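You operate a simulated robot arm through the tools that you are given. There is no shell and no other tool. Be economical: measure what you need, move in short steps, check, and stop when the job is done.

You run a simulated robot arm. Do the job below in one go: nothing can be reset, and whatever is moved stays where it is left.

TASK
Wipe the dust off the box lid, then put the yellow plate on.
Fine: the plate lies under the plates lid; blue cloth, back in its place; close the plates lid again; leave the catches. Where these are worked on the way, their far stop is far enough and under half their travel is too little: plates lid. What is to be rubbed or washed off counts as gone when no trace of it is left.

Only the result counts: the job must be done as asked and must still hold three seconds after the hand-in. Knocking over, shifting, dropping, spilling or breaking anything else fails it. Lids that push on must go on centred and level and be pressed home; caps that screw on are set level and turned clockwise until they are tight. Flat cloth is picked up by pressing the open fingertips on it (5 to 10 N) and closing them slowly along it; thin cloth reads only 2 to 8 mm in the jaws.

THE ROBOT
A 5-joint arm with a two-finger parallel gripper, fixed in place. Base frame: the origin is at the foot of the arm, x ahead of it, y to its left, z up; the work surface is at about z = 850. Units: mm, degrees, N and s.
It reaches about 1134 mm from its shoulder. Its first joint turns from -149.0 to 149.0 degrees. Payload 1.57 kg.
The TCP is the grasp point between the finger pads, 30 mm short of the fingertips. In the tool frame z runs along the fingers and y along their closing line. The gripper opens to 110 mm. The fingers are 24 mm wide and 12 mm thick; the gripper's body (48 by 112 mm) begins 78 mm behind the TCP.
Orientation is that of the tool frame in the base frame, as a unit quaternion [x, y, z, w]. With the fingers straight down and closing along the base's y, the tool's x points along the base's -x, its y along +y and its z along -z.

THE INTERFACE
- The arm moves only by the tool step_arm. Its argument "motion" is a list of rows, each a list of 7 numbers: the shift along the base's x, y, z in mm, then the turn, a rotation vector about the base's x, y, z in degrees, then the closure, from 0 (fully open) to 1 (shut). In form: [[x, y, z, wx, wy, wz, gripper], ...]. A call has 1 to 10 rows; each row shifts and turns the commanded pose from where the row before left it. Rows are played at 5 a second. More than 50 mm and 8.6 degrees between two rows, or a gripper value outside its range, and nothing of the call is played. A pose out of reach is approached as far as the arm can. The call stops where the force on the tool passes 40 N (or 10 N more than at its start, if that is more) or the arm is blocked; 0.2 s more then pass. The fingers move at their own pace (about 153 mm/s each) and stop on an object; they squeeze with about 43 N. The grip force told is the motor's: it shows also when the fingers shut on nothing. Time passes only in rows, and 0.2 s behind the last, so rows that do not move let the fingers close. It gives the time, the measured TCP pose, the force on the tool (base axes), the opening and the grip force at its end, in the units of the frame above (readings bear some noise), with the torque about the TCP (base axes, N m) and any sound that the robot's microphone picked up.
- Cameras (640 x 400 px; columns grow to the right, rows downward): "scene" is fixed at [221, -498.7, 1588.9]; the picture's right is [0.47, -0.88, 0.00], its down [-0.53, -0.28, -0.80] and it looks along [0.70, 0.38, -0.60] (base axes); focal length 337 px, centre (320, 200). "wrist" rides on the gripper at [70, 16, -141] in the tool frame; the picture's right is [-0.23, 0.97, 0.00], its down [-0.86, -0.20, -0.48] and it looks along [-0.47, -0.11, 0.88] (tool axes); focal length 222 px, centre (320, 200). There is no depth. A picture from a camera that has moved, and an enlarged one, comes with that camera's place and axes in the base frame and with its lens.
- grab_frame(camera): a new picture of that camera. It takes no simulated time.
- raise_lower(by): slides the trunk up (or, below 0, down) by that many mm; the arm rides with it, the base frame stays. It gives what a move gives, with no picture.
- enlarge(camera, box): a new picture of the part [left, top, right, bottom] of that camera's present view, enlarged. It takes no simulated time.
- finish_job(): hands the job in; it is judged then, once.

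Go step by step. Nothing tells you positions but the pictures and the camera data: compare them with the known pose of the tool, close in by small moves and look again before you grip or let go. The budget is 120 turns and 68 pictures, counting those below and the enlarged ones. Unless the task says otherwise, let go and move clear before handing in, and close with one line.

The tools are called after "Emit:" as name(argument=value, ...) on one line, values as JSON. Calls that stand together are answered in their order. step_arm: Moves the arm, as the interface text tells. Its arguments: {"type":"object","properties":{"motion":{"type":"array"}},"required":["motion"]} The other tools are called the same way: raise_lower (by) slides the trunk up or down; grab_frame (camera) takes a picture; enlarge (camera, box) takes an enlarged picture of a part of a camera's view; finish_job () hands the job in.

At the start:

```text
time: 0.0
ee_pos: [715.2, -391.1, 1192.9]
tool_rot: [0.0, 1.0, -0.001, 0.0]
ft_force: [0.5, -0.3, 0.6]
moment: [-0.01, -0.02, 0.01]
gripper_width: 110.1
gripper_force: 0.0
trunk travel left (down, up): [-926.0, 44.0]
```

scene: 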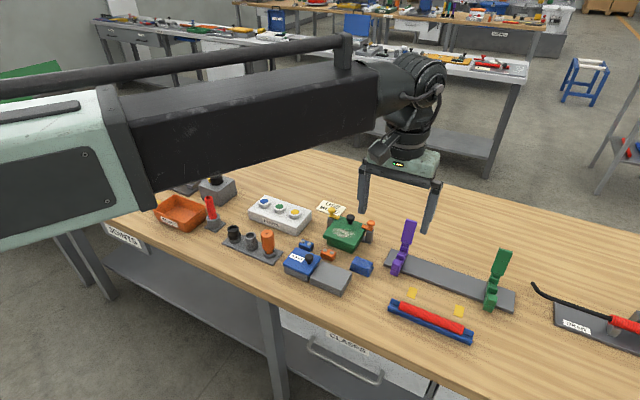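
wrist: 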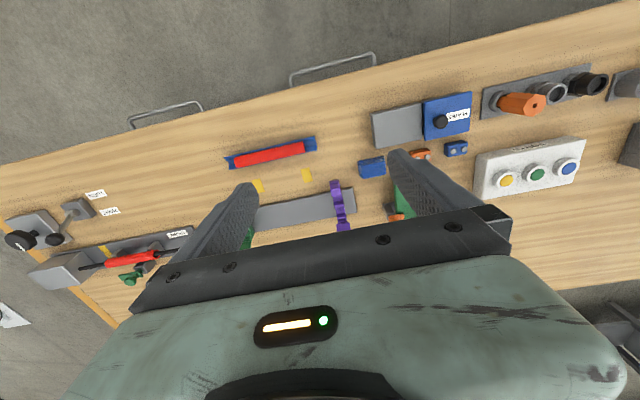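

I see a bench with many small fixtures. I need closer views to identify the box lid, the plates lid, the cloth and the yellow plate.

Emit:
enlarge(camera="scene", box=[220, 180, 400, 300])

Emit:
enlarge(camera="scene", box=[370, 210, 550, 350])

Emit:
enlarge(camera="scene", box=[100, 160, 280, 280])

Emit:
enlarge(camera="wrist", box=[340, 60, 640, 250])

```text
3.33 times, centred on (310, 240) of scene
camera zoom: at [221.0, -498.7, 1588.9], right [0.47, -0.88, 0.0], down [-0.53, -0.28, -0.8], along [0.7, 0.38, -0.6], focal length 1123 px, centre (353, 67)
```

zoom: 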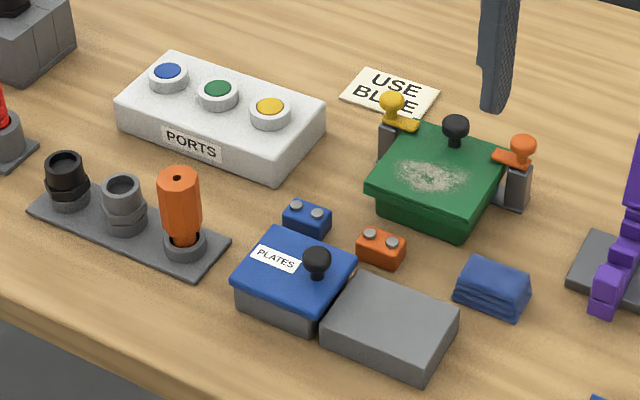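

```text
2.86 times, centred on (460, 280) of scene
camera zoom: at [221.0, -498.7, 1588.9], right [0.47, -0.88, 0.0], down [-0.53, -0.28, -0.8], along [0.7, 0.38, -0.6], focal length 962 px, centre (-80, -29)
```

zoom: 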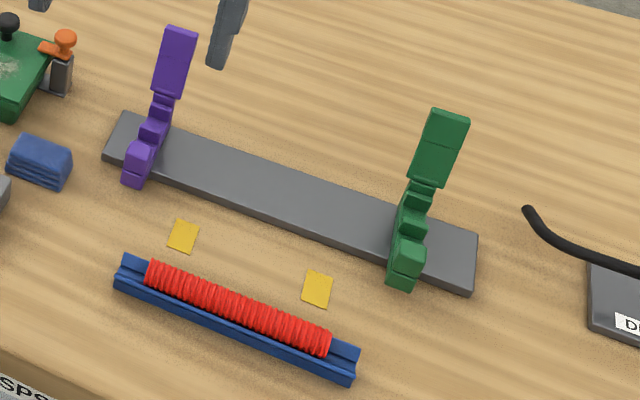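

```text
3.33 times, centred on (190, 220) of scene
camera zoom: at [221.0, -498.7, 1588.9], right [0.47, -0.88, 0.0], down [-0.53, -0.28, -0.8], along [0.7, 0.38, -0.6], focal length 1123 px, centre (753, 133)
```

zoom: 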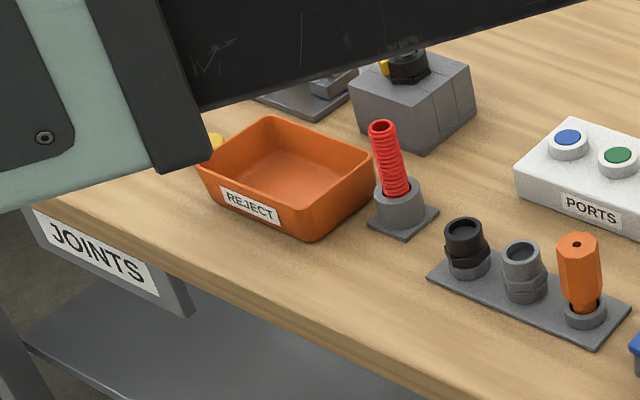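

```text
2.11 times, centred on (490, 155) of wrist
camera zoom: at [646.6, -374.9, 1333.8], right [0.23, 0.97, 0.0], down [0.86, -0.2, 0.48], along [0.47, -0.11, -0.88], focal length 468 px, centre (-38, 295)
```

zoom: 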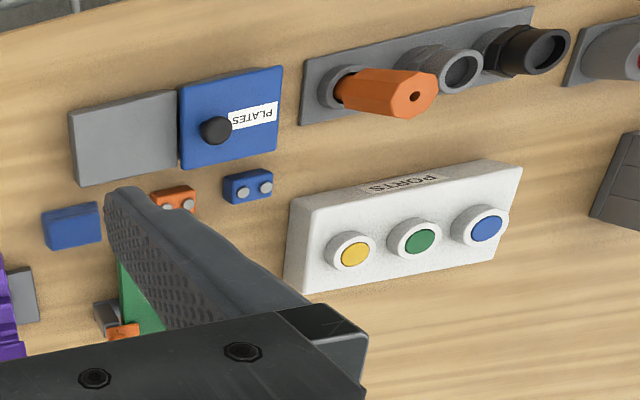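

The green box with dust on its lid is at about (900,-205), the blue PLATES lid at about (760,-175) and the folded blue cloth at about (845,-295). I'm moving over them for a closer look.

Emit:
step_arm(motion=[[0, 40, -20, 0, 0, 0, 0], [0, 40, -20, 0, 0, 0, 0], [0, 40, -20, 0, 0, 0, 0], [0, 40, -20, 0, 0, 0, 0], [0, 0, 0, 0, 0, 0, 0]])

Emit:
grab_frame(camera="wrist")

Emit:
grab_frame(camera="scene")

```text
time: 1.2
ee_pos: [716.0, -231.8, 1193.5]
tool_rot: [0.0, 1.0, 0.0, 0.0]
ft_force: [-0.5, -0.4, 0.0]
moment: [-0.01, 0.02, -0.02]
gripper_width: 110.0
gripper_force: 0.2
out of reach, approached as far as the arm can: row 1, 2, 3, 4
trunk travel left (down, up): [-926.0, 44.0]
```

```text
61 pictures are left
camera wrist: at [645.7, -215.5, 1333.7], right [0.23, 0.97, 0.0], down [0.86, -0.2, 0.48], along [0.47, -0.11, -0.88], focal length 222 px, centre (320, 200)
```

wrist: 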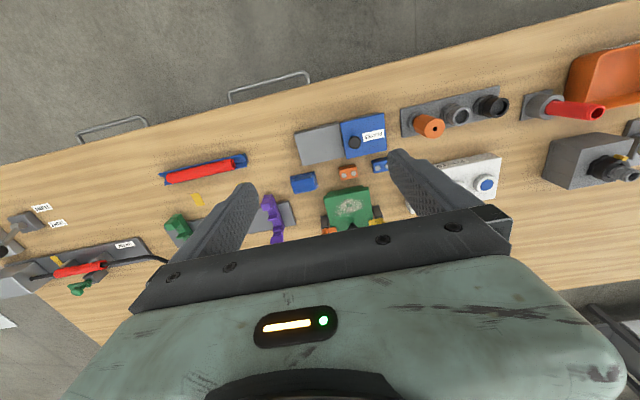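

```text
60 pictures are left
```

scene: 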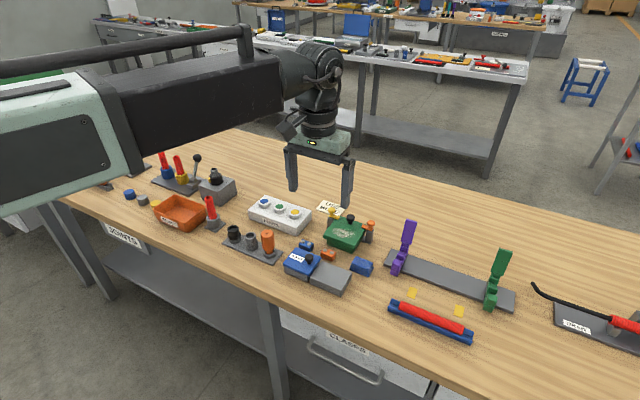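

The arm can't go lower here by itself, so the trunk has to come down. I'll lower it 100 mm and look again.

Emit:
raise_lower(by=-110)

Emit:
grab_frame(camera="wrist")

```text
time: 2.6
ee_pos: [715.8, -231.4, 1084.0]
tool_rot: [0.0, 1.0, 0.0, 0.0]
ft_force: [-0.5, 0.3, -0.9]
moment: [-0.02, -0.01, 0.01]
gripper_width: 110.0
gripper_force: 0.0
trunk travel left (down, up): [-816.0, 154.0]
```

```text
59 pictures are left
camera wrist: at [645.5, -215.9, 1223.8], right [0.23, 0.97, 0.0], down [0.86, -0.2, 0.48], along [0.47, -0.11, -0.88], focal length 222 px, centre (320, 200)
```

wrist: 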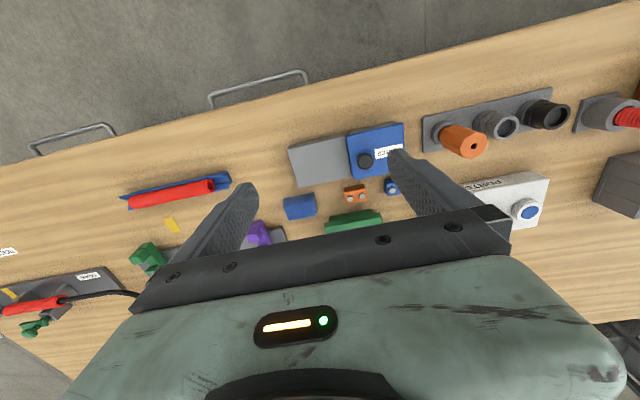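

Emit:
enlarge(camera="wrist", box=[270, 110, 430, 235])

```text
3.20 times, centred on (350, 172) of wrist
camera zoom: at [645.5, -215.9, 1223.8], right [0.23, 0.97, 0.0], down [0.86, -0.2, 0.48], along [0.47, -0.11, -0.88], focal length 711 px, centre (224, 288)
```

zoom: 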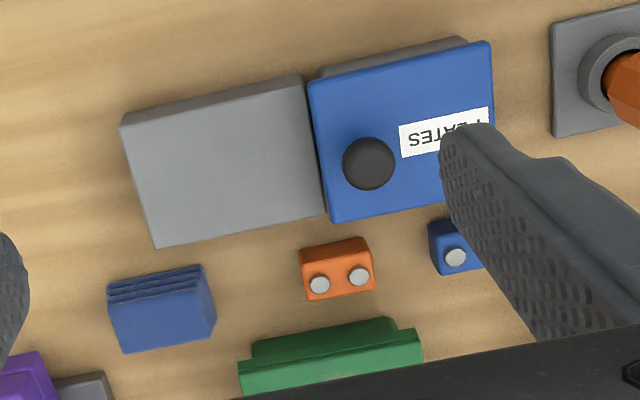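

Emit:
enlarge(camera="scene", box=[315, 200, 385, 255])

Emit:
step_arm(motion=[[0, 0, 45, 0, 0, 0, 0], [0, 0, 45, 0, 0, 0, 0], [0, 0, 0, 0, 0, 0, 0]])

Emit:
enlarge(camera="wrist", box=[280, 150, 420, 240])

```text
7.27 times, centred on (350, 228) of scene
camera zoom: at [221.0, -498.7, 1588.9], right [0.47, -0.88, 0.0], down [-0.53, -0.28, -0.8], along [0.7, 0.38, -0.6], focal length 2450 px, centre (102, 0)
```

zoom: 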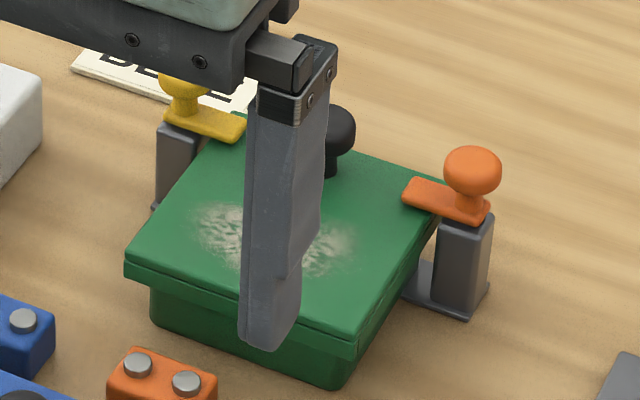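

```text
time: 3.4
ee_pos: [716.7, -231.6, 1084.0]
tool_rot: [0.0, 1.0, 0.0, 0.0]
ft_force: [0.9, -0.4, 0.2]
moment: [-0.03, 0.03, 0.01]
gripper_width: 110.0
gripper_force: 0.0
out of reach, approached as far as the arm can: row 1, 2
trunk travel left (down, up): [-816.0, 154.0]
```

```text
4.44 times, centred on (350, 195) of wrist
camera zoom: at [645.6, -215.8, 1223.8], right [0.23, 0.97, 0.0], down [0.86, -0.2, 0.48], along [0.47, -0.11, -0.88], focal length 987 px, centre (187, 222)
```

zoom: 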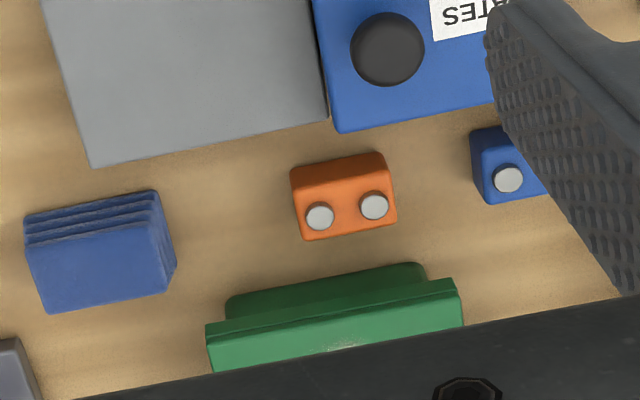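

The arm did not move vertically at all, so I'm testing whether it can change height at a longer extension.

Emit:
step_arm(motion=[[40, 0, 0, 0, 0, 0, 0], [40, 0, 0, 0, 0, 0, 0], [0, 0, -20, 0, 0, 0, 0], [0, 0, 0, 0, 0, 0, 0]])

Emit:
grab_frame(camera="scene")

```text
time: 4.4
ee_pos: [794.0, -231.5, 1083.4]
tool_rot: [-0.001, 1.0, 0.0, 0.0]
ft_force: [-0.7, -0.1, -0.1]
moment: [0.02, 0.02, 0.01]
gripper_width: 109.9
gripper_force: 0.0
out of reach, approached as far as the arm can: row 3
trunk travel left (down, up): [-816.0, 154.0]
```

```text
55 pictures are left
```

scene: 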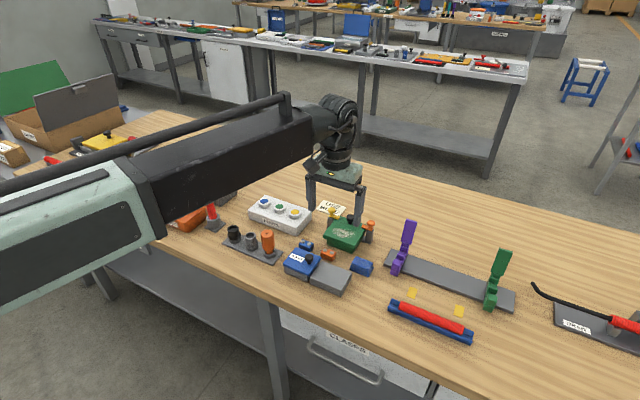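

Height is set by the trunk alone, since the arm telescopes. The fixtures are aligned with the base axes, so next I'll move above the cloth, with the fingers closing along y, and check it from close by.

Emit:
step_arm(motion=[[24, -32, 0, 0, 0, 0, 0], [20, -33, 0, 0, 0, 0, 0], [0, 0, 0, 0, 0, 0, 0.3]])

Emit:
raise_lower(by=-90)

Emit:
grab_frame(camera="wrist")

Emit:
enlarge(camera="scene", box=[310, 190, 410, 290])

```text
time: 5.2
ee_pos: [838.1, -297.8, 1083.4]
tool_rot: [0.0, 1.0, 0.0, 0.0]
ft_force: [0.2, 0.3, 0.1]
moment: [0.0, -0.03, 0.02]
gripper_width: 76.9
gripper_force: 0.1
trunk travel left (down, up): [-816.0, 154.0]
```

```text
time: 6.5
ee_pos: [838.6, -297.2, 993.0]
tool_rot: [0.0, 1.0, 0.0, 0.0]
ft_force: [0.8, -0.4, -0.5]
moment: [-0.01, -0.01, -0.03]
gripper_width: 77.1
gripper_force: 0.1
trunk travel left (down, up): [-726.0, 244.0]
```

```text
54 pictures are left
camera wrist: at [768.3, -281.8, 1133.8], right [0.23, 0.97, 0.0], down [0.86, -0.2, 0.48], along [0.47, -0.11, -0.88], focal length 222 px, centre (320, 200)
```

wrist: 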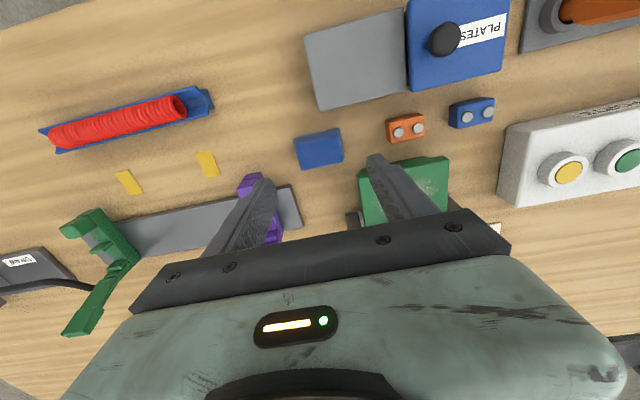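

```text
4.00 times, centred on (360, 240) of scene
camera zoom: at [221.0, -498.7, 1588.9], right [0.47, -0.88, 0.0], down [-0.53, -0.28, -0.8], along [0.7, 0.38, -0.6], focal length 1347 px, centre (160, 40)
```

zoom: 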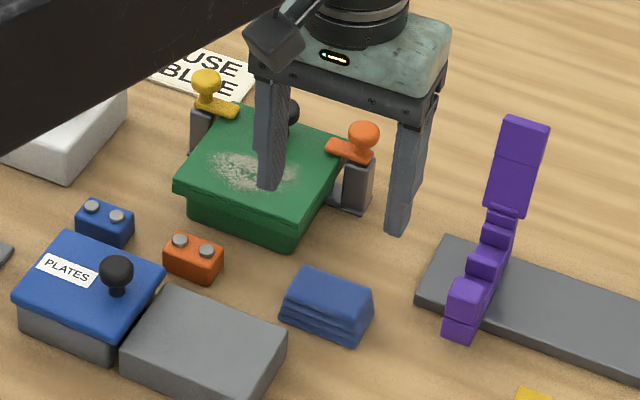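

The cloth is straight below the TCP, about 54 mm wide along y. I'm lowering around it with about 9 mm clearance to the green box.

Emit:
raise_lower(by=-90)

Emit:
grab_frame(camera="wrist")

```text
time: 7.7
ee_pos: [839.1, -297.1, 903.2]
tool_rot: [0.0, 1.0, 0.0, 0.0]
ft_force: [0.0, -0.2, 0.2]
moment: [0.0, 0.04, -0.01]
gripper_width: 77.0
gripper_force: 0.1
trunk travel left (down, up): [-636.0, 334.0]
```

```text
52 pictures are left
camera wrist: at [768.3, -281.9, 1043.8], right [0.23, 0.97, 0.0], down [0.86, -0.2, 0.48], along [0.47, -0.11, -0.88], focal length 222 px, centre (320, 200)
```

wrist: 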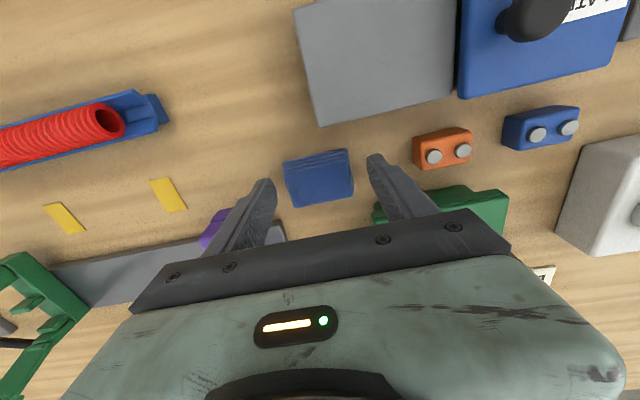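

Emit:
raise_lower(by=-17)

Emit:
step_arm(motion=[[0, 0, 0, 0, 0, 0, 0.42], [0, 0, 0, 0, 0, 0, 0.48], [0, 0, 0, 0, 0, 0, 0.54], [0, 0, 0, 0, 0, 0, 0.6], [0, 0, 0, 0, 0, 0, 0.6]])

Emit:
grab_frame(camera="wrist")

```text
time: 8.4
ee_pos: [839.1, -297.2, 887.4]
tool_rot: [0.0, 1.0, 0.0, 0.0]
ft_force: [-0.9, 0.6, -0.1]
moment: [-0.01, 0.01, -0.01]
gripper_width: 76.9
gripper_force: 0.0
trunk travel left (down, up): [-619.0, 351.0]
```

```text
time: 9.6
ee_pos: [839.3, -296.7, 886.3]
tool_rot: [0.0, 1.0, 0.0, 0.0]
ft_force: [-0.1, -0.4, 1.1]
moment: [0.01, -0.01, -0.01]
gripper_width: 58.8
gripper_force: 43.0
trunk travel left (down, up): [-619.0, 351.0]
```

```text
51 pictures are left
camera wrist: at [768.3, -281.8, 1026.8], right [0.23, 0.97, 0.0], down [0.86, -0.2, 0.48], along [0.47, -0.11, -0.88], focal length 222 px, centre (320, 200)
```

wrist: 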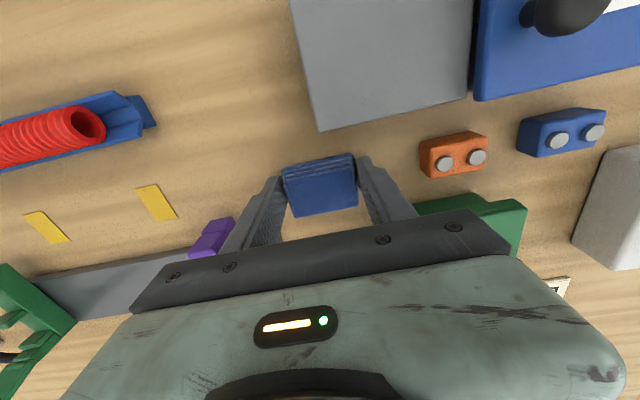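

The cloth is gripped at 58.8 mm wide. I'm lifting it and carrying it above the dusty lid.

Emit:
raise_lower(by=110)

Emit:
step_arm(motion=[[10, 22, 0, 0, 0, 0, 0.6], [15, 22, 0, 0, 0, 0, 0.6], [15, 22, 0, 0, 0, 0, 0.6], [15, 20, 0, 0, 0, 0, 0.6], [0, 0, 0, 0, 0, 0, 0.6]])

Emit:
enlarge(camera="scene", box=[300, 180, 400, 270])

Emit:
grab_frame(camera="wrist")

```text
time: 11.0
ee_pos: [839.6, -298.2, 995.5]
tool_rot: [0.001, 1.0, 0.001, 0.0]
ft_force: [0.8, -0.1, -0.8]
moment: [0.01, -0.02, -0.02]
gripper_width: 58.7
gripper_force: 42.9
trunk travel left (down, up): [-729.0, 241.0]
```

```text
time: 12.2
ee_pos: [894.4, -211.4, 996.1]
tool_rot: [0.0, 1.0, 0.0, 0.001]
ft_force: [-0.2, -0.4, -0.3]
moment: [-0.05, -0.01, 0.02]
gripper_width: 58.8
gripper_force: 43.0
trunk travel left (down, up): [-729.0, 241.0]
```

```text
4.44 times, centred on (350, 225) of scene
camera zoom: at [221.0, -498.7, 1588.9], right [0.47, -0.88, 0.0], down [-0.53, -0.28, -0.8], along [0.7, 0.38, -0.6], focal length 1497 px, centre (187, 89)
```

zoom: 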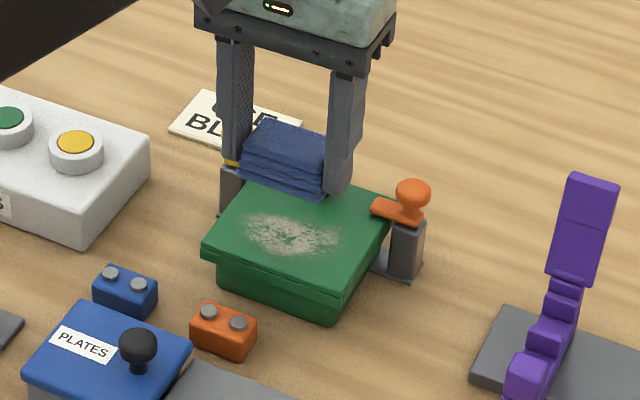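

```text
49 pictures are left
camera wrist: at [824.1, -195.7, 1136.7], right [0.23, 0.97, 0.0], down [0.86, -0.2, 0.48], along [0.47, -0.11, -0.88], focal length 222 px, centre (320, 200)
```

wrist: 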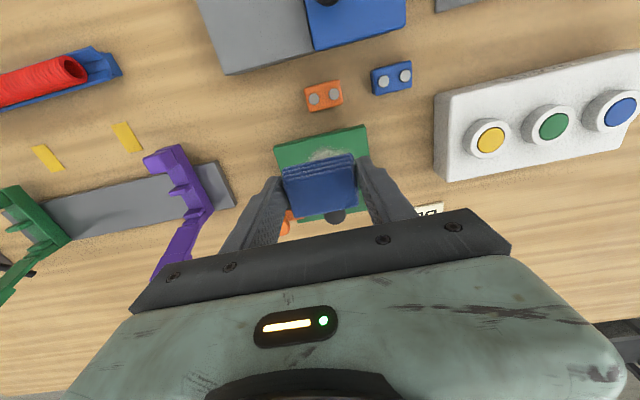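

The dust spans about x 878–924 and y -244 to -170, in front of the knob and catches. I'm lowering the cloth to near contact.

Emit:
raise_lower(by=-40)

Emit:
enlarge(camera="scene", box=[300, 180, 400, 270])

```text
time: 13.0
ee_pos: [893.0, -212.5, 957.3]
tool_rot: [0.001, 1.0, -0.001, 0.001]
ft_force: [-0.1, -0.3, -0.8]
moment: [0.01, -0.03, -0.02]
gripper_width: 58.7
gripper_force: 43.0
trunk travel left (down, up): [-689.0, 281.0]
```

```text
4.44 times, centred on (350, 225) of scene
camera zoom: at [221.0, -498.7, 1588.9], right [0.47, -0.88, 0.0], down [-0.53, -0.28, -0.8], along [0.7, 0.38, -0.6], focal length 1497 px, centre (187, 89)
```

zoom: 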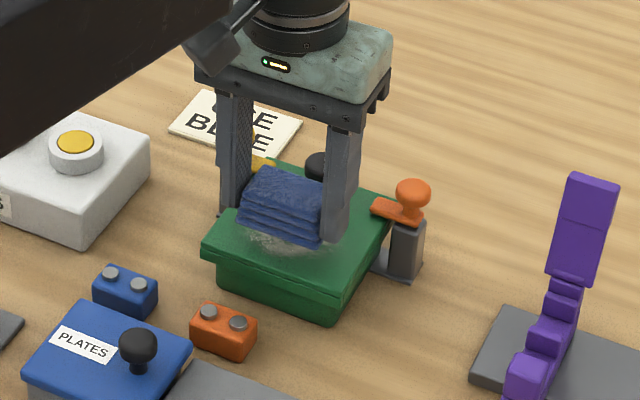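

Emit:
raise_lower(by=-5)

Emit:
raise_lower(by=-3)

Emit:
raise_lower(by=-2)

```text
time: 13.6
ee_pos: [893.2, -211.7, 951.3]
tool_rot: [0.0, 1.0, -0.001, 0.0]
ft_force: [0.2, 0.2, -0.8]
moment: [0.04, 0.02, 0.03]
gripper_width: 58.6
gripper_force: 43.3
trunk travel left (down, up): [-684.0, 286.0]
```

```text
time: 14.1
ee_pos: [894.6, -212.4, 947.2]
tool_rot: [0.0, 1.0, 0.0, 0.0]
ft_force: [-1.0, 0.8, 0.0]
moment: [-0.01, 0.04, -0.02]
gripper_width: 58.6
gripper_force: 43.5
trunk travel left (down, up): [-681.0, 289.0]
```

```text
time: 14.6
ee_pos: [893.7, -213.4, 946.2]
tool_rot: [0.001, 1.0, 0.0, 0.0]
ft_force: [-0.5, -0.1, -0.6]
moment: [0.01, 0.05, 0.01]
gripper_width: 58.8
gripper_force: 42.6
trunk travel left (down, up): [-679.0, 291.0]
```

Emit:
raise_lower(by=-2)

Emit:
raise_lower(by=-2)

Emit:
enlarge(camera="scene", box=[315, 200, 385, 255])

```text
time: 15.1
ee_pos: [894.9, -211.4, 944.2]
tool_rot: [0.0, 1.0, 0.001, 0.001]
ft_force: [0.4, -0.6, -0.9]
moment: [0.0, 0.0, 0.01]
gripper_width: 58.7
gripper_force: 43.3
trunk travel left (down, up): [-677.0, 293.0]
```

```text
time: 15.6
ee_pos: [895.4, -212.3, 942.2]
tool_rot: [0.0, 1.0, 0.0, -0.001]
ft_force: [-0.1, -0.1, -0.3]
moment: [-0.03, -0.04, 0.02]
gripper_width: 58.8
gripper_force: 43.3
trunk travel left (down, up): [-675.0, 295.0]
```

```text
7.27 times, centred on (350, 228) of scene
camera zoom: at [221.0, -498.7, 1588.9], right [0.47, -0.88, 0.0], down [-0.53, -0.28, -0.8], along [0.7, 0.38, -0.6], focal length 2450 px, centre (102, 0)
```

zoom: 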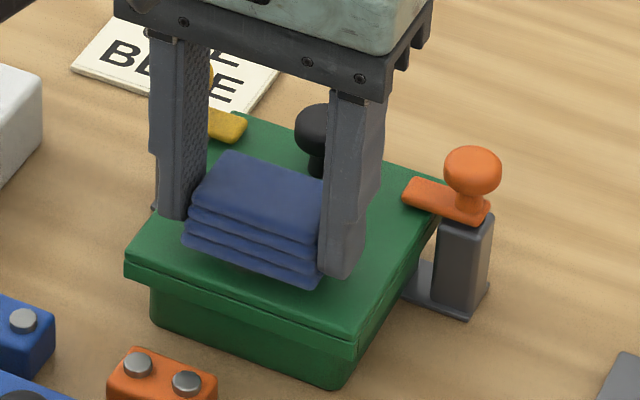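

It is close to contact but no force shows yet. I'll continue down in small steps.

Emit:
raise_lower(by=-2)

Emit:
raise_lower(by=-1.5)

```text
time: 16.1
ee_pos: [894.1, -212.7, 939.7]
tool_rot: [0.0, 1.0, 0.0, 0.0]
ft_force: [0.4, -0.5, -0.8]
moment: [0.02, 0.02, 0.01]
gripper_width: 58.6
gripper_force: 42.8
trunk travel left (down, up): [-673.0, 297.0]
```

```text
time: 16.7
ee_pos: [893.6, -211.4, 938.5]
tool_rot: [0.0, 1.0, 0.0, -0.001]
ft_force: [0.1, 0.5, 0.4]
moment: [0.04, 0.0, 0.01]
gripper_width: 58.7
gripper_force: 42.3
trunk travel left (down, up): [-672.0, 298.0]
```

Emit:
raise_lower(by=-2)

Emit:
raise_lower(by=-1.5)

Emit:
enlarge(camera="scene", box=[315, 200, 385, 255])

```text
time: 17.2
ee_pos: [893.8, -212.5, 936.7]
tool_rot: [0.0, 1.0, 0.0, 0.0]
ft_force: [0.6, 0.3, -0.7]
moment: [-0.05, -0.01, 0.0]
gripper_width: 58.7
gripper_force: 43.1
trunk travel left (down, up): [-670.0, 300.0]
```

```text
time: 17.7
ee_pos: [893.3, -211.6, 934.1]
tool_rot: [0.001, 1.0, -0.001, -0.001]
ft_force: [0.0, -1.3, -0.2]
moment: [0.01, -0.02, 0.0]
gripper_width: 58.5
gripper_force: 43.3
trunk travel left (down, up): [-668.0, 302.0]
```

```text
7.27 times, centred on (350, 228) of scene
camera zoom: at [221.0, -498.7, 1588.9], right [0.47, -0.88, 0.0], down [-0.53, -0.28, -0.8], along [0.7, 0.38, -0.6], focal length 2450 px, centre (102, 0)
```

zoom: 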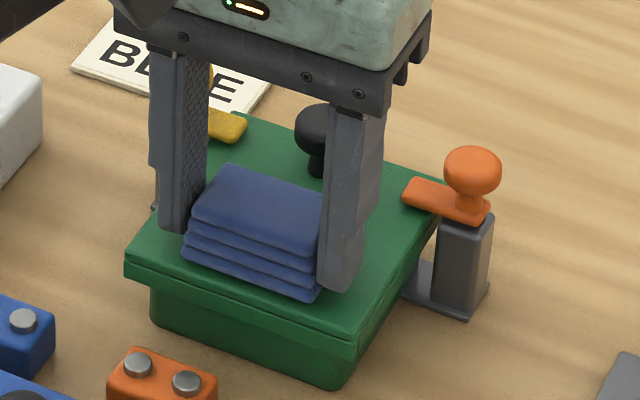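

Emit:
raise_lower(by=-2)

Emit:
raise_lower(by=-1.5)

Emit:
raise_lower(by=-1.5)

```text
time: 18.2
ee_pos: [894.6, -211.6, 932.0]
tool_rot: [0.0, 1.0, 0.0, 0.0]
ft_force: [0.6, -0.2, -0.4]
moment: [-0.01, -0.04, -0.01]
gripper_width: 58.4
gripper_force: 42.4
trunk travel left (down, up): [-666.0, 304.0]
```

```text
time: 18.7
ee_pos: [894.3, -211.8, 932.9]
tool_rot: [0.0, 1.0, -0.001, 0.0]
ft_force: [1.5, -1.3, 5.7]
moment: [0.02, -0.1, -0.01]
gripper_width: 58.6
gripper_force: 43.2
trunk travel left (down, up): [-665.0, 305.0]
```

```text
time: 19.2
ee_pos: [893.9, -211.8, 931.7]
tool_rot: [0.0, 1.0, 0.0, 0.0]
ft_force: [8.4, -1.9, 23.0]
moment: [0.0, -0.35, -0.03]
gripper_width: 58.8
gripper_force: 42.9
trunk travel left (down, up): [-663.0, 307.0]
```

Contact is made at TCP z of about 932, with 23 N of press. I'll ease off slightly, then wipe in small strokes.

Emit:
raise_lower(by=1)

Emit:
step_arm(motion=[[0, 6, 0, 0, 0, 0, 0.6], [0, 6, 0, 0, 0, 0, 0.6], [0, -8, 0, 0, 0, 0, 0.6], [0, -8, 0, 0, 0, 0, 0.6], [0, -8, 0, 0, 0, 0, 0.6]])

Emit:
enlarge(camera="scene", box=[315, 200, 385, 255])

```text
time: 19.7
ee_pos: [892.9, -212.1, 932.2]
tool_rot: [0.0, 1.0, 0.001, 0.001]
ft_force: [3.7, -0.3, 12.2]
moment: [-0.02, -0.17, 0.03]
gripper_width: 58.9
gripper_force: 42.7
trunk travel left (down, up): [-664.0, 306.0]
```

```text
time: 20.9
ee_pos: [894.2, -223.5, 930.6]
tool_rot: [0.0, 1.0, 0.0, 0.0]
ft_force: [0.1, 3.3, 8.3]
moment: [0.14, -0.02, 0.0]
gripper_width: 58.8
gripper_force: 42.9
trunk travel left (down, up): [-664.0, 306.0]
```

```text
7.27 times, centred on (350, 228) of scene
camera zoom: at [221.0, -498.7, 1588.9], right [0.47, -0.88, 0.0], down [-0.53, -0.28, -0.8], along [0.7, 0.38, -0.6], focal length 2450 px, centre (102, 0)
```

zoom: 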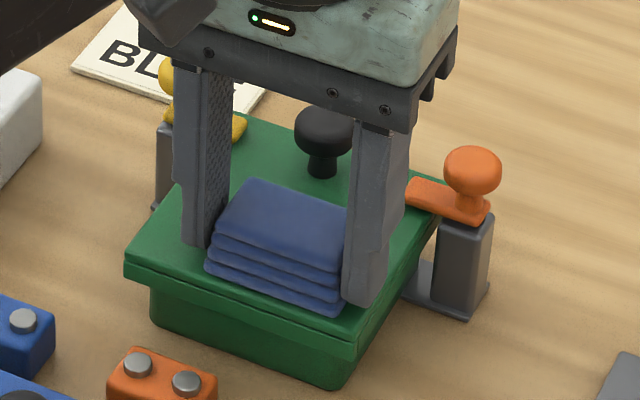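

Emit:
step_arm(motion=[[0, -6, 0, 0, 0, 0, 0.6], [6, 0, 0, 0, 0, 0, 0.6], [6, 0, 0, 0, 0, 0, 0.6], [0, 10, 0, 0, 0, 0, 0.6], [0, 10, 0, 0, 0, 0, 0.6], [0, 10, 0, 0, 0, 0, 0.6], [0, 6, 0, 0, 0, 0, 0.6], [-6, 0, 0, 0, 0, 0, 0.6], [-6, 0, 0, 0, 0, 0, 0.6], [0, 0, 0, 0, 0, 0, 0.6]])

Emit:
step_arm(motion=[[-8, 0, 0, 0, 0, 0, 0.6], [0, -10, 0, 0, 0, 0, 0.6], [0, -10, 0, 0, 0, 0, 0.6], [0, -10, 0, 0, 0, 0, 0.6], [0, -6, 0, 0, 0, 0, 0.6], [8, 0, 0, 0, 0, 0, 0.6], [0, 10, 0, 0, 0, 0, 0.6], [0, 10, 0, 0, 0, 0, 0.6], [0, 10, 0, 0, 0, 0, 0.6], [0, 6, 0, 0, 0, 0, 0.6]])

Emit:
raise_lower(by=70)

Emit:
enlarge(camera="scene", box=[315, 200, 385, 255])

```text
time: 23.1
ee_pos: [893.5, -194.0, 932.7]
tool_rot: [0.0, 1.0, 0.0, 0.0]
ft_force: [3.6, 2.1, 10.5]
moment: [0.0, -0.11, 0.03]
gripper_width: 58.5
gripper_force: 42.8
trunk travel left (down, up): [-664.0, 306.0]
```

```text
time: 25.3
ee_pos: [893.5, -194.3, 931.9]
tool_rot: [0.001, 1.0, 0.0, 0.0]
ft_force: [-0.4, -3.5, 8.2]
moment: [-0.08, -0.01, -0.02]
gripper_width: 58.6
gripper_force: 42.7
trunk travel left (down, up): [-664.0, 306.0]
```

```text
time: 26.4
ee_pos: [894.2, -193.7, 1001.5]
tool_rot: [0.0, 1.0, 0.001, -0.001]
ft_force: [0.3, 0.1, 0.1]
moment: [0.01, 0.03, 0.03]
gripper_width: 58.7
gripper_force: 43.1
trunk travel left (down, up): [-734.0, 236.0]
```

```text
7.27 times, centred on (350, 228) of scene
camera zoom: at [221.0, -498.7, 1588.9], right [0.47, -0.88, 0.0], down [-0.53, -0.28, -0.8], along [0.7, 0.38, -0.6], focal length 2450 px, centre (102, 0)
```

zoom: 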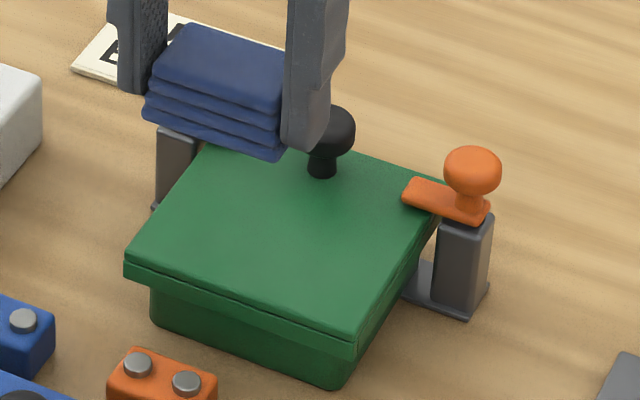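

The lid is clean, with no trace left and the box unmoved. I'm now returning the cloth to its original spot by the exact reverse offsets.

Emit:
step_arm(motion=[[-15, -20, 0, 0, 0, 0, 0.6], [-15, -24, 0, 0, 0, 0, 0.6], [-15, -30, 0, 0, 0, 0, 0.6], [-10, -30, 0, 0, 0, 0, 0.6], [0, 0, 0, 0, 0, 0, 0.6]])

Emit:
raise_lower(by=-113)

Emit:
enlarge(camera="scene", box=[310, 190, 410, 290])

```text
time: 27.6
ee_pos: [839.0, -296.8, 999.9]
tool_rot: [0.001, 1.0, 0.0, 0.0]
ft_force: [0.4, 0.5, 0.8]
moment: [0.02, 0.0, 0.0]
gripper_width: 58.5
gripper_force: 42.9
trunk travel left (down, up): [-734.0, 236.0]
```

```text
time: 29.1
ee_pos: [839.9, -297.1, 887.4]
tool_rot: [0.001, 1.0, 0.001, 0.001]
ft_force: [0.2, -0.7, -0.5]
moment: [0.01, 0.02, -0.01]
gripper_width: 58.8
gripper_force: 42.8
trunk travel left (down, up): [-621.0, 349.0]
```

```text
4.00 times, centred on (360, 240) of scene
camera zoom: at [221.0, -498.7, 1588.9], right [0.47, -0.88, 0.0], down [-0.53, -0.28, -0.8], along [0.7, 0.38, -0.6], focal length 1347 px, centre (160, 40)
```

zoom: 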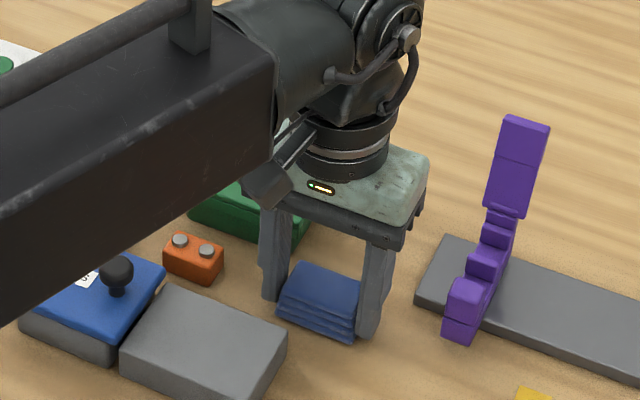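

Emit:
raise_lower(by=-2)

Emit:
step_arm(motion=[[0, 0, 0, 0, 0, 0, 0.45], [0, 0, 0, 0, 0, 0, 0.4], [0, 0, 0, 0, 0, 0, 0.35], [0, 0, 0, 0, 0, 0, 0.3]])

Emit:
raise_lower(by=110)

Emit:
enlarge(camera="scene", box=[310, 190, 410, 290])

```text
time: 29.6
ee_pos: [840.0, -297.4, 887.1]
tool_rot: [0.0, 1.0, 0.0, 0.0]
ft_force: [0.3, -0.5, -0.7]
moment: [-0.01, -0.02, 0.0]
gripper_width: 58.8
gripper_force: 42.6
trunk travel left (down, up): [-619.0, 351.0]
```

```text
time: 30.6
ee_pos: [839.0, -296.9, 887.1]
tool_rot: [0.0, 1.0, 0.0, 0.001]
ft_force: [-0.4, 0.0, -0.2]
moment: [-0.02, 0.02, 0.01]
gripper_width: 77.0
gripper_force: 0.0
trunk travel left (down, up): [-619.0, 351.0]
```

```text
time: 32.0
ee_pos: [839.1, -297.6, 995.1]
tool_rot: [-0.001, 1.0, 0.0, 0.0]
ft_force: [0.0, 0.2, -0.6]
moment: [0.03, -0.01, -0.01]
gripper_width: 77.1
gripper_force: 0.1
trunk travel left (down, up): [-729.0, 241.0]
```

```text
4.00 times, centred on (360, 240) of scene
camera zoom: at [221.0, -498.7, 1588.9], right [0.47, -0.88, 0.0], down [-0.53, -0.28, -0.8], along [0.7, 0.38, -0.6], focal length 1347 px, centre (160, 40)
```

zoom: 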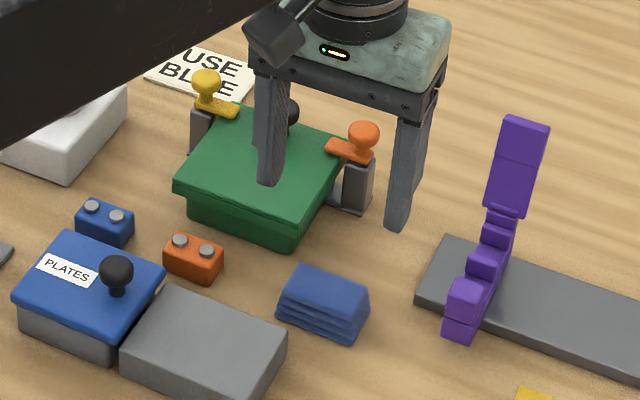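

The cloth is back in its place. Next is the PLATES lid knob at about (761,-175).

Emit:
step_arm(motion=[[-20, 30, 0, 0, 0, 0, 0.3], [-20, 30, 0, 0, 0, 0, 0.4], [-19, 31, 0, 0, 0, 0, 0.45], [-19, 31, 0, 0, 0, 0, 0.45], [0, 0, 0, 0, 0, 0, 0.45]])

Emit:
grab_frame(camera="wrist")

```text
time: 33.2
ee_pos: [761.7, -174.5, 996.0]
tool_rot: [-0.001, 1.0, 0.0, 0.0]
ft_force: [0.6, 0.7, 0.3]
moment: [0.01, 0.02, 0.0]
gripper_width: 60.6
gripper_force: 0.2
trunk travel left (down, up): [-729.0, 241.0]
```

```text
41 pictures are left
camera wrist: at [690.5, -158.5, 1136.8], right [0.23, 0.97, 0.0], down [0.86, -0.2, 0.48], along [0.47, -0.11, -0.88], focal length 222 px, centre (320, 200)
```

wrist: 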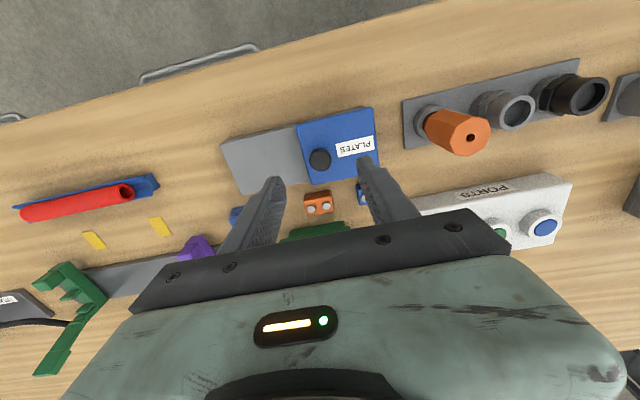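

Emit:
raise_lower(by=-60)

Emit:
enlarge(camera="scene", box=[260, 220, 380, 310])

Emit:
grab_frame(camera="wrist")

```text
time: 34.2
ee_pos: [760.8, -175.2, 935.4]
tool_rot: [0.001, 1.0, 0.0, 0.0]
ft_force: [-0.8, 0.2, 1.0]
moment: [-0.03, 0.02, -0.01]
gripper_width: 60.4
gripper_force: 0.1
trunk travel left (down, up): [-669.0, 301.0]
```

```text
4.44 times, centred on (320, 265) of scene
camera zoom: at [221.0, -498.7, 1588.9], right [0.47, -0.88, 0.0], down [-0.53, -0.28, -0.8], along [0.7, 0.38, -0.6], focal length 1497 px, centre (320, -89)
```

zoom: 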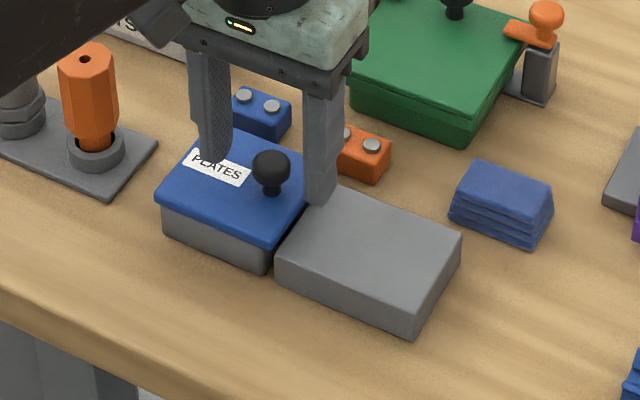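

```text
39 pictures are left
camera wrist: at [690.5, -159.1, 1076.8], right [0.23, 0.97, 0.0], down [0.86, -0.2, 0.48], along [0.47, -0.11, -0.88], focal length 222 px, centre (320, 200)
```

wrist: 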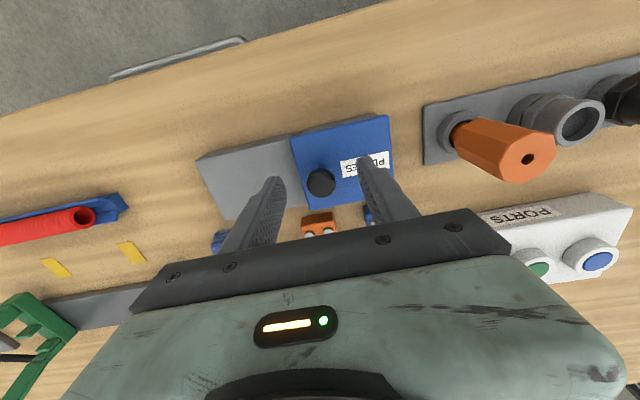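

Emit:
raise_lower(by=-12)

Emit:
enlarge(camera="scene", box=[280, 220, 340, 270])

```text
time: 34.8
ee_pos: [760.8, -175.1, 924.9]
tool_rot: [-0.001, 1.0, 0.001, 0.0]
ft_force: [0.2, 0.6, 0.4]
moment: [0.0, -0.01, 0.02]
gripper_width: 60.6
gripper_force: 0.1
trunk travel left (down, up): [-657.0, 313.0]
```

```text
8.00 times, centred on (310, 245) of scene
camera zoom: at [221.0, -498.7, 1588.9], right [0.47, -0.88, 0.0], down [-0.53, -0.28, -0.8], along [0.7, 0.38, -0.6], focal length 2695 px, centre (400, -160)
```

zoom: 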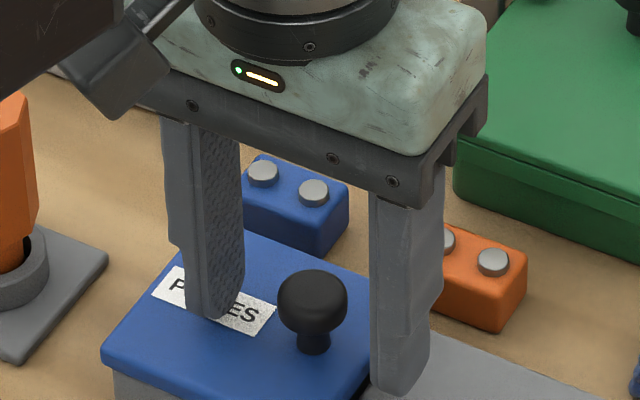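

Emit:
step_arm(motion=[[0, 0, 0, 0, 0, 0, 0.6], [0, 0, 0, 0, 0, 0, 0.7], [0, 0, 0, 0, 0, 0, 0.78], [0, 0, 0, 0, 0, 0, 0.84], [0, 0, 0, 0, 0, 0, 0.84]])

Emit:
enlarge(camera="scene", box=[280, 220, 340, 270])

```text
time: 36.0
ee_pos: [761.3, -174.5, 924.0]
tool_rot: [0.0, 1.0, 0.0, 0.0]
ft_force: [0.3, 0.1, 0.0]
moment: [-0.03, -0.03, -0.01]
gripper_width: 22.7
gripper_force: 34.8
trunk travel left (down, up): [-657.0, 313.0]
```

```text
8.00 times, centred on (310, 245) of scene
camera zoom: at [221.0, -498.7, 1588.9], right [0.47, -0.88, 0.0], down [-0.53, -0.28, -0.8], along [0.7, 0.38, -0.6], focal length 2695 px, centre (400, -160)
```

zoom: 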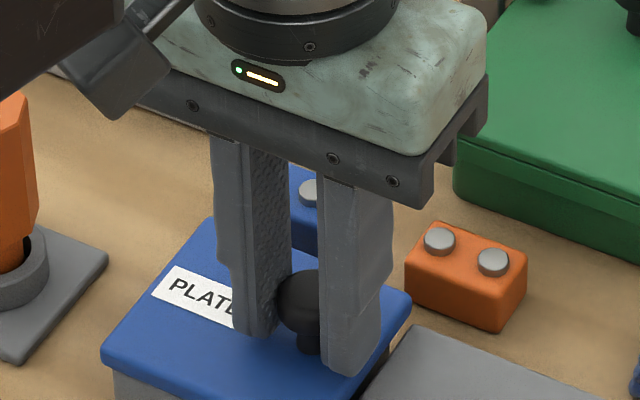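

The knob is gripped at 22.7 mm. I'll try sliding the lid toward the gray block (-y) with small moves.

Emit:
step_arm(motion=[[0, -5, 0, 0, 0, 0, 0.84], [0, -5, 0, 0, 0, 0, 0.84], [0, -5, 0, 0, 0, 0, 0.84]])

Emit:
enlarge(camera="scene", box=[280, 220, 340, 270])

```text
time: 36.8
ee_pos: [761.4, -190.4, 924.4]
tool_rot: [0.0, 1.0, 0.0, 0.0]
ft_force: [-2.9, -0.1, -2.8]
moment: [0.01, 0.03, -0.01]
gripper_width: 22.8
gripper_force: 35.3
trunk travel left (down, up): [-657.0, 313.0]
```

```text
8.00 times, centred on (310, 245) of scene
camera zoom: at [221.0, -498.7, 1588.9], right [0.47, -0.88, 0.0], down [-0.53, -0.28, -0.8], along [0.7, 0.38, -0.6], focal length 2695 px, centre (400, -160)
```

zoom: 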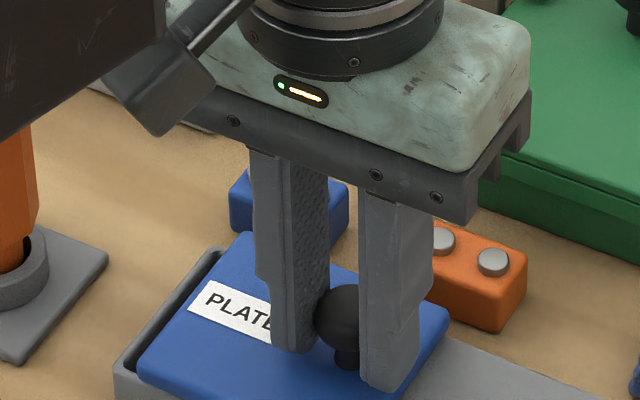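

The lid slides easily. I'll slide it on toward its far stop, about 80 mm of travel.

Emit:
step_arm(motion=[[0, -8, 0, 0, 0, 0, 0.84], [0, -8, 0, 0, 0, 0, 0.84], [0, -8, 0, 0, 0, 0, 0.84], [0, -8, 0, 0, 0, 0, 0.84], [0, -8, 0, 0, 0, 0, 0.84], [0, -6, 0, 0, 0, 0, 0.84], [0, -6, 0, 0, 0, 0, 0.84], [0, -4, 0, 0, 0, 0, 0.84]])

Emit:
enlarge(camera="scene", box=[260, 220, 380, 310])

```text
time: 38.6
ee_pos: [761.1, -246.6, 924.8]
tool_rot: [0.0, 1.0, 0.0, 0.0]
ft_force: [-2.8, 0.1, -1.9]
moment: [0.01, 0.16, 0.0]
gripper_width: 22.8
gripper_force: 35.6
trunk travel left (down, up): [-657.0, 313.0]
```

```text
4.44 times, centred on (320, 265) of scene
camera zoom: at [221.0, -498.7, 1588.9], right [0.47, -0.88, 0.0], down [-0.53, -0.28, -0.8], along [0.7, 0.38, -0.6], focal length 1497 px, centre (320, -89)
```

zoom: 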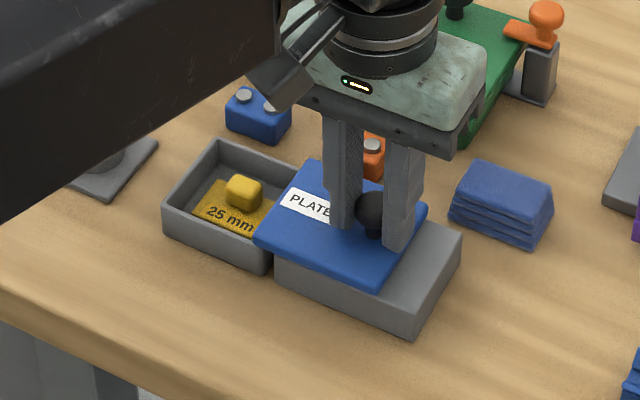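

Emit:
step_arm(motion=[[0, -5, 0, 0, 0, 0, 0.84], [0, -4, 0, 0, 0, 0, 0.84], [0, -3, 0, 0, 0, 0, 0.84], [0, -3, 0, 0, 0, 0, 0.84]])

```text
time: 39.6
ee_pos: [760.4, -260.2, 923.7]
tool_rot: [0.0, 1.0, 0.001, -0.001]
ft_force: [0.7, 0.8, 1.4]
moment: [0.05, 0.07, 0.0]
gripper_width: 22.9
gripper_force: 35.7
trunk travel left (down, up): [-657.0, 313.0]
```

Emit:
step_arm(motion=[[0, -3, 0, 0, 0, 0, 0.84], [0, -2, 0, 0, 0, 0, 0.84], [0, -2, 0, 0, 0, 0, 0.84]])

Emit:
enlarge(camera="scene", box=[260, 220, 380, 310])

```text
time: 40.4
ee_pos: [761.2, -264.5, 923.4]
tool_rot: [-0.001, 1.0, 0.002, -0.001]
ft_force: [-7.3, 26.4, -10.5]
moment: [0.48, -0.38, 0.18]
gripper_width: 22.7
gripper_force: 35.2
trunk travel left (down, up): [-657.0, 313.0]
```

```text
4.44 times, centred on (320, 265) of scene
camera zoom: at [221.0, -498.7, 1588.9], right [0.47, -0.88, 0.0], down [-0.53, -0.28, -0.8], along [0.7, 0.38, -0.6], focal length 1497 px, centre (320, -89)
```

zoom: 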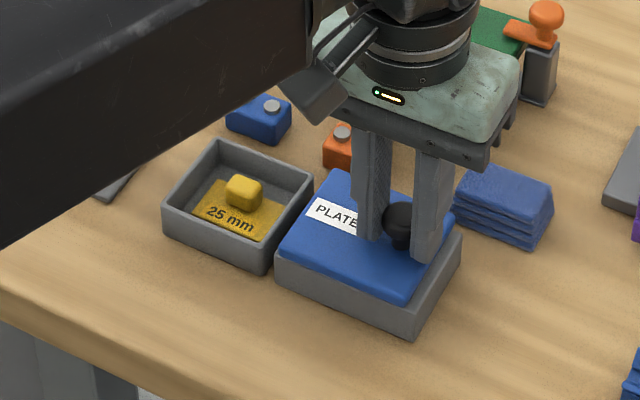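

The far stop is reached after about 90 mm of travel. I'll relieve the force, release, lift and look at the plate.

Emit:
step_arm(motion=[[0, 3, 0, 0, 0, 0, 0.84], [0, 0, 0, 0, 0, 0, 0.7], [0, 0, 0, 0, 0, 0, 0.6], [0, 0, 0, 0, 0, 0, 0.5]])

Emit:
raise_lower(by=70)

Emit:
step_arm(motion=[[-2, 35, 0, 0, 0, 0, 0.5], [-2, 35, 0, 0, 0, 0, 0.5], [-2, 36, 0, 0, 0, 0, 0.5], [0, 0, 0, 0, 0, 0, 0.5]])

Emit:
grab_frame(camera="wrist")

Emit:
enlarge(camera="wrist", box=[260, 90, 420, 200])

```text
time: 41.4
ee_pos: [760.7, -265.2, 924.3]
tool_rot: [-0.001, 1.0, 0.0, 0.0]
ft_force: [0.4, 0.4, -0.1]
moment: [-0.02, -0.01, 0.02]
gripper_width: 55.1
gripper_force: 0.0
trunk travel left (down, up): [-657.0, 313.0]
```

```text
time: 42.5
ee_pos: [760.3, -265.0, 995.0]
tool_rot: [0.001, 1.0, 0.0, 0.001]
ft_force: [-1.2, 0.3, -0.1]
moment: [0.0, -0.02, 0.02]
gripper_width: 55.2
gripper_force: 0.1
trunk travel left (down, up): [-727.0, 243.0]
```

```text
time: 43.5
ee_pos: [755.2, -157.9, 993.7]
tool_rot: [0.002, 1.0, 0.0, 0.001]
ft_force: [-0.1, -0.5, -0.1]
moment: [-0.04, 0.02, 0.0]
gripper_width: 55.1
gripper_force: 0.2
trunk travel left (down, up): [-727.0, 243.0]
```

```text
33 pictures are left
camera wrist: at [684.0, -141.9, 1134.8], right [0.23, 0.97, 0.0], down [0.85, -0.2, 0.48], along [0.47, -0.11, -0.88], focal length 222 px, centre (320, 200)
```

wrist: 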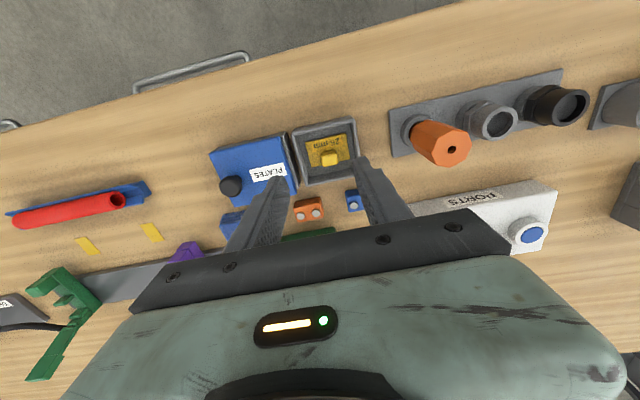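

```text
3.64 times, centred on (340, 145) of wrist
camera zoom: at [684.0, -141.9, 1134.8], right [0.23, 0.97, 0.0], down [0.85, -0.2, 0.48], along [0.47, -0.11, -0.88], focal length 808 px, centre (247, 400)
```

zoom: 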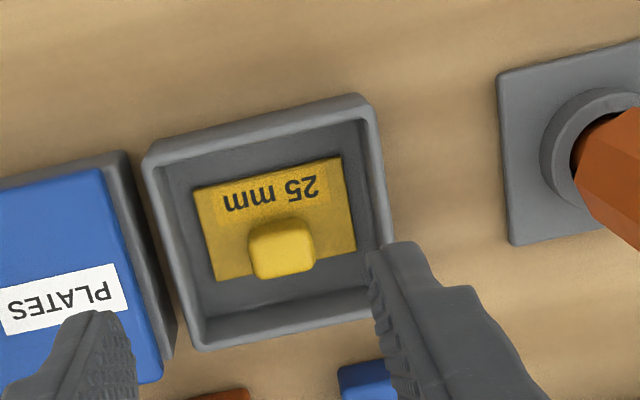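

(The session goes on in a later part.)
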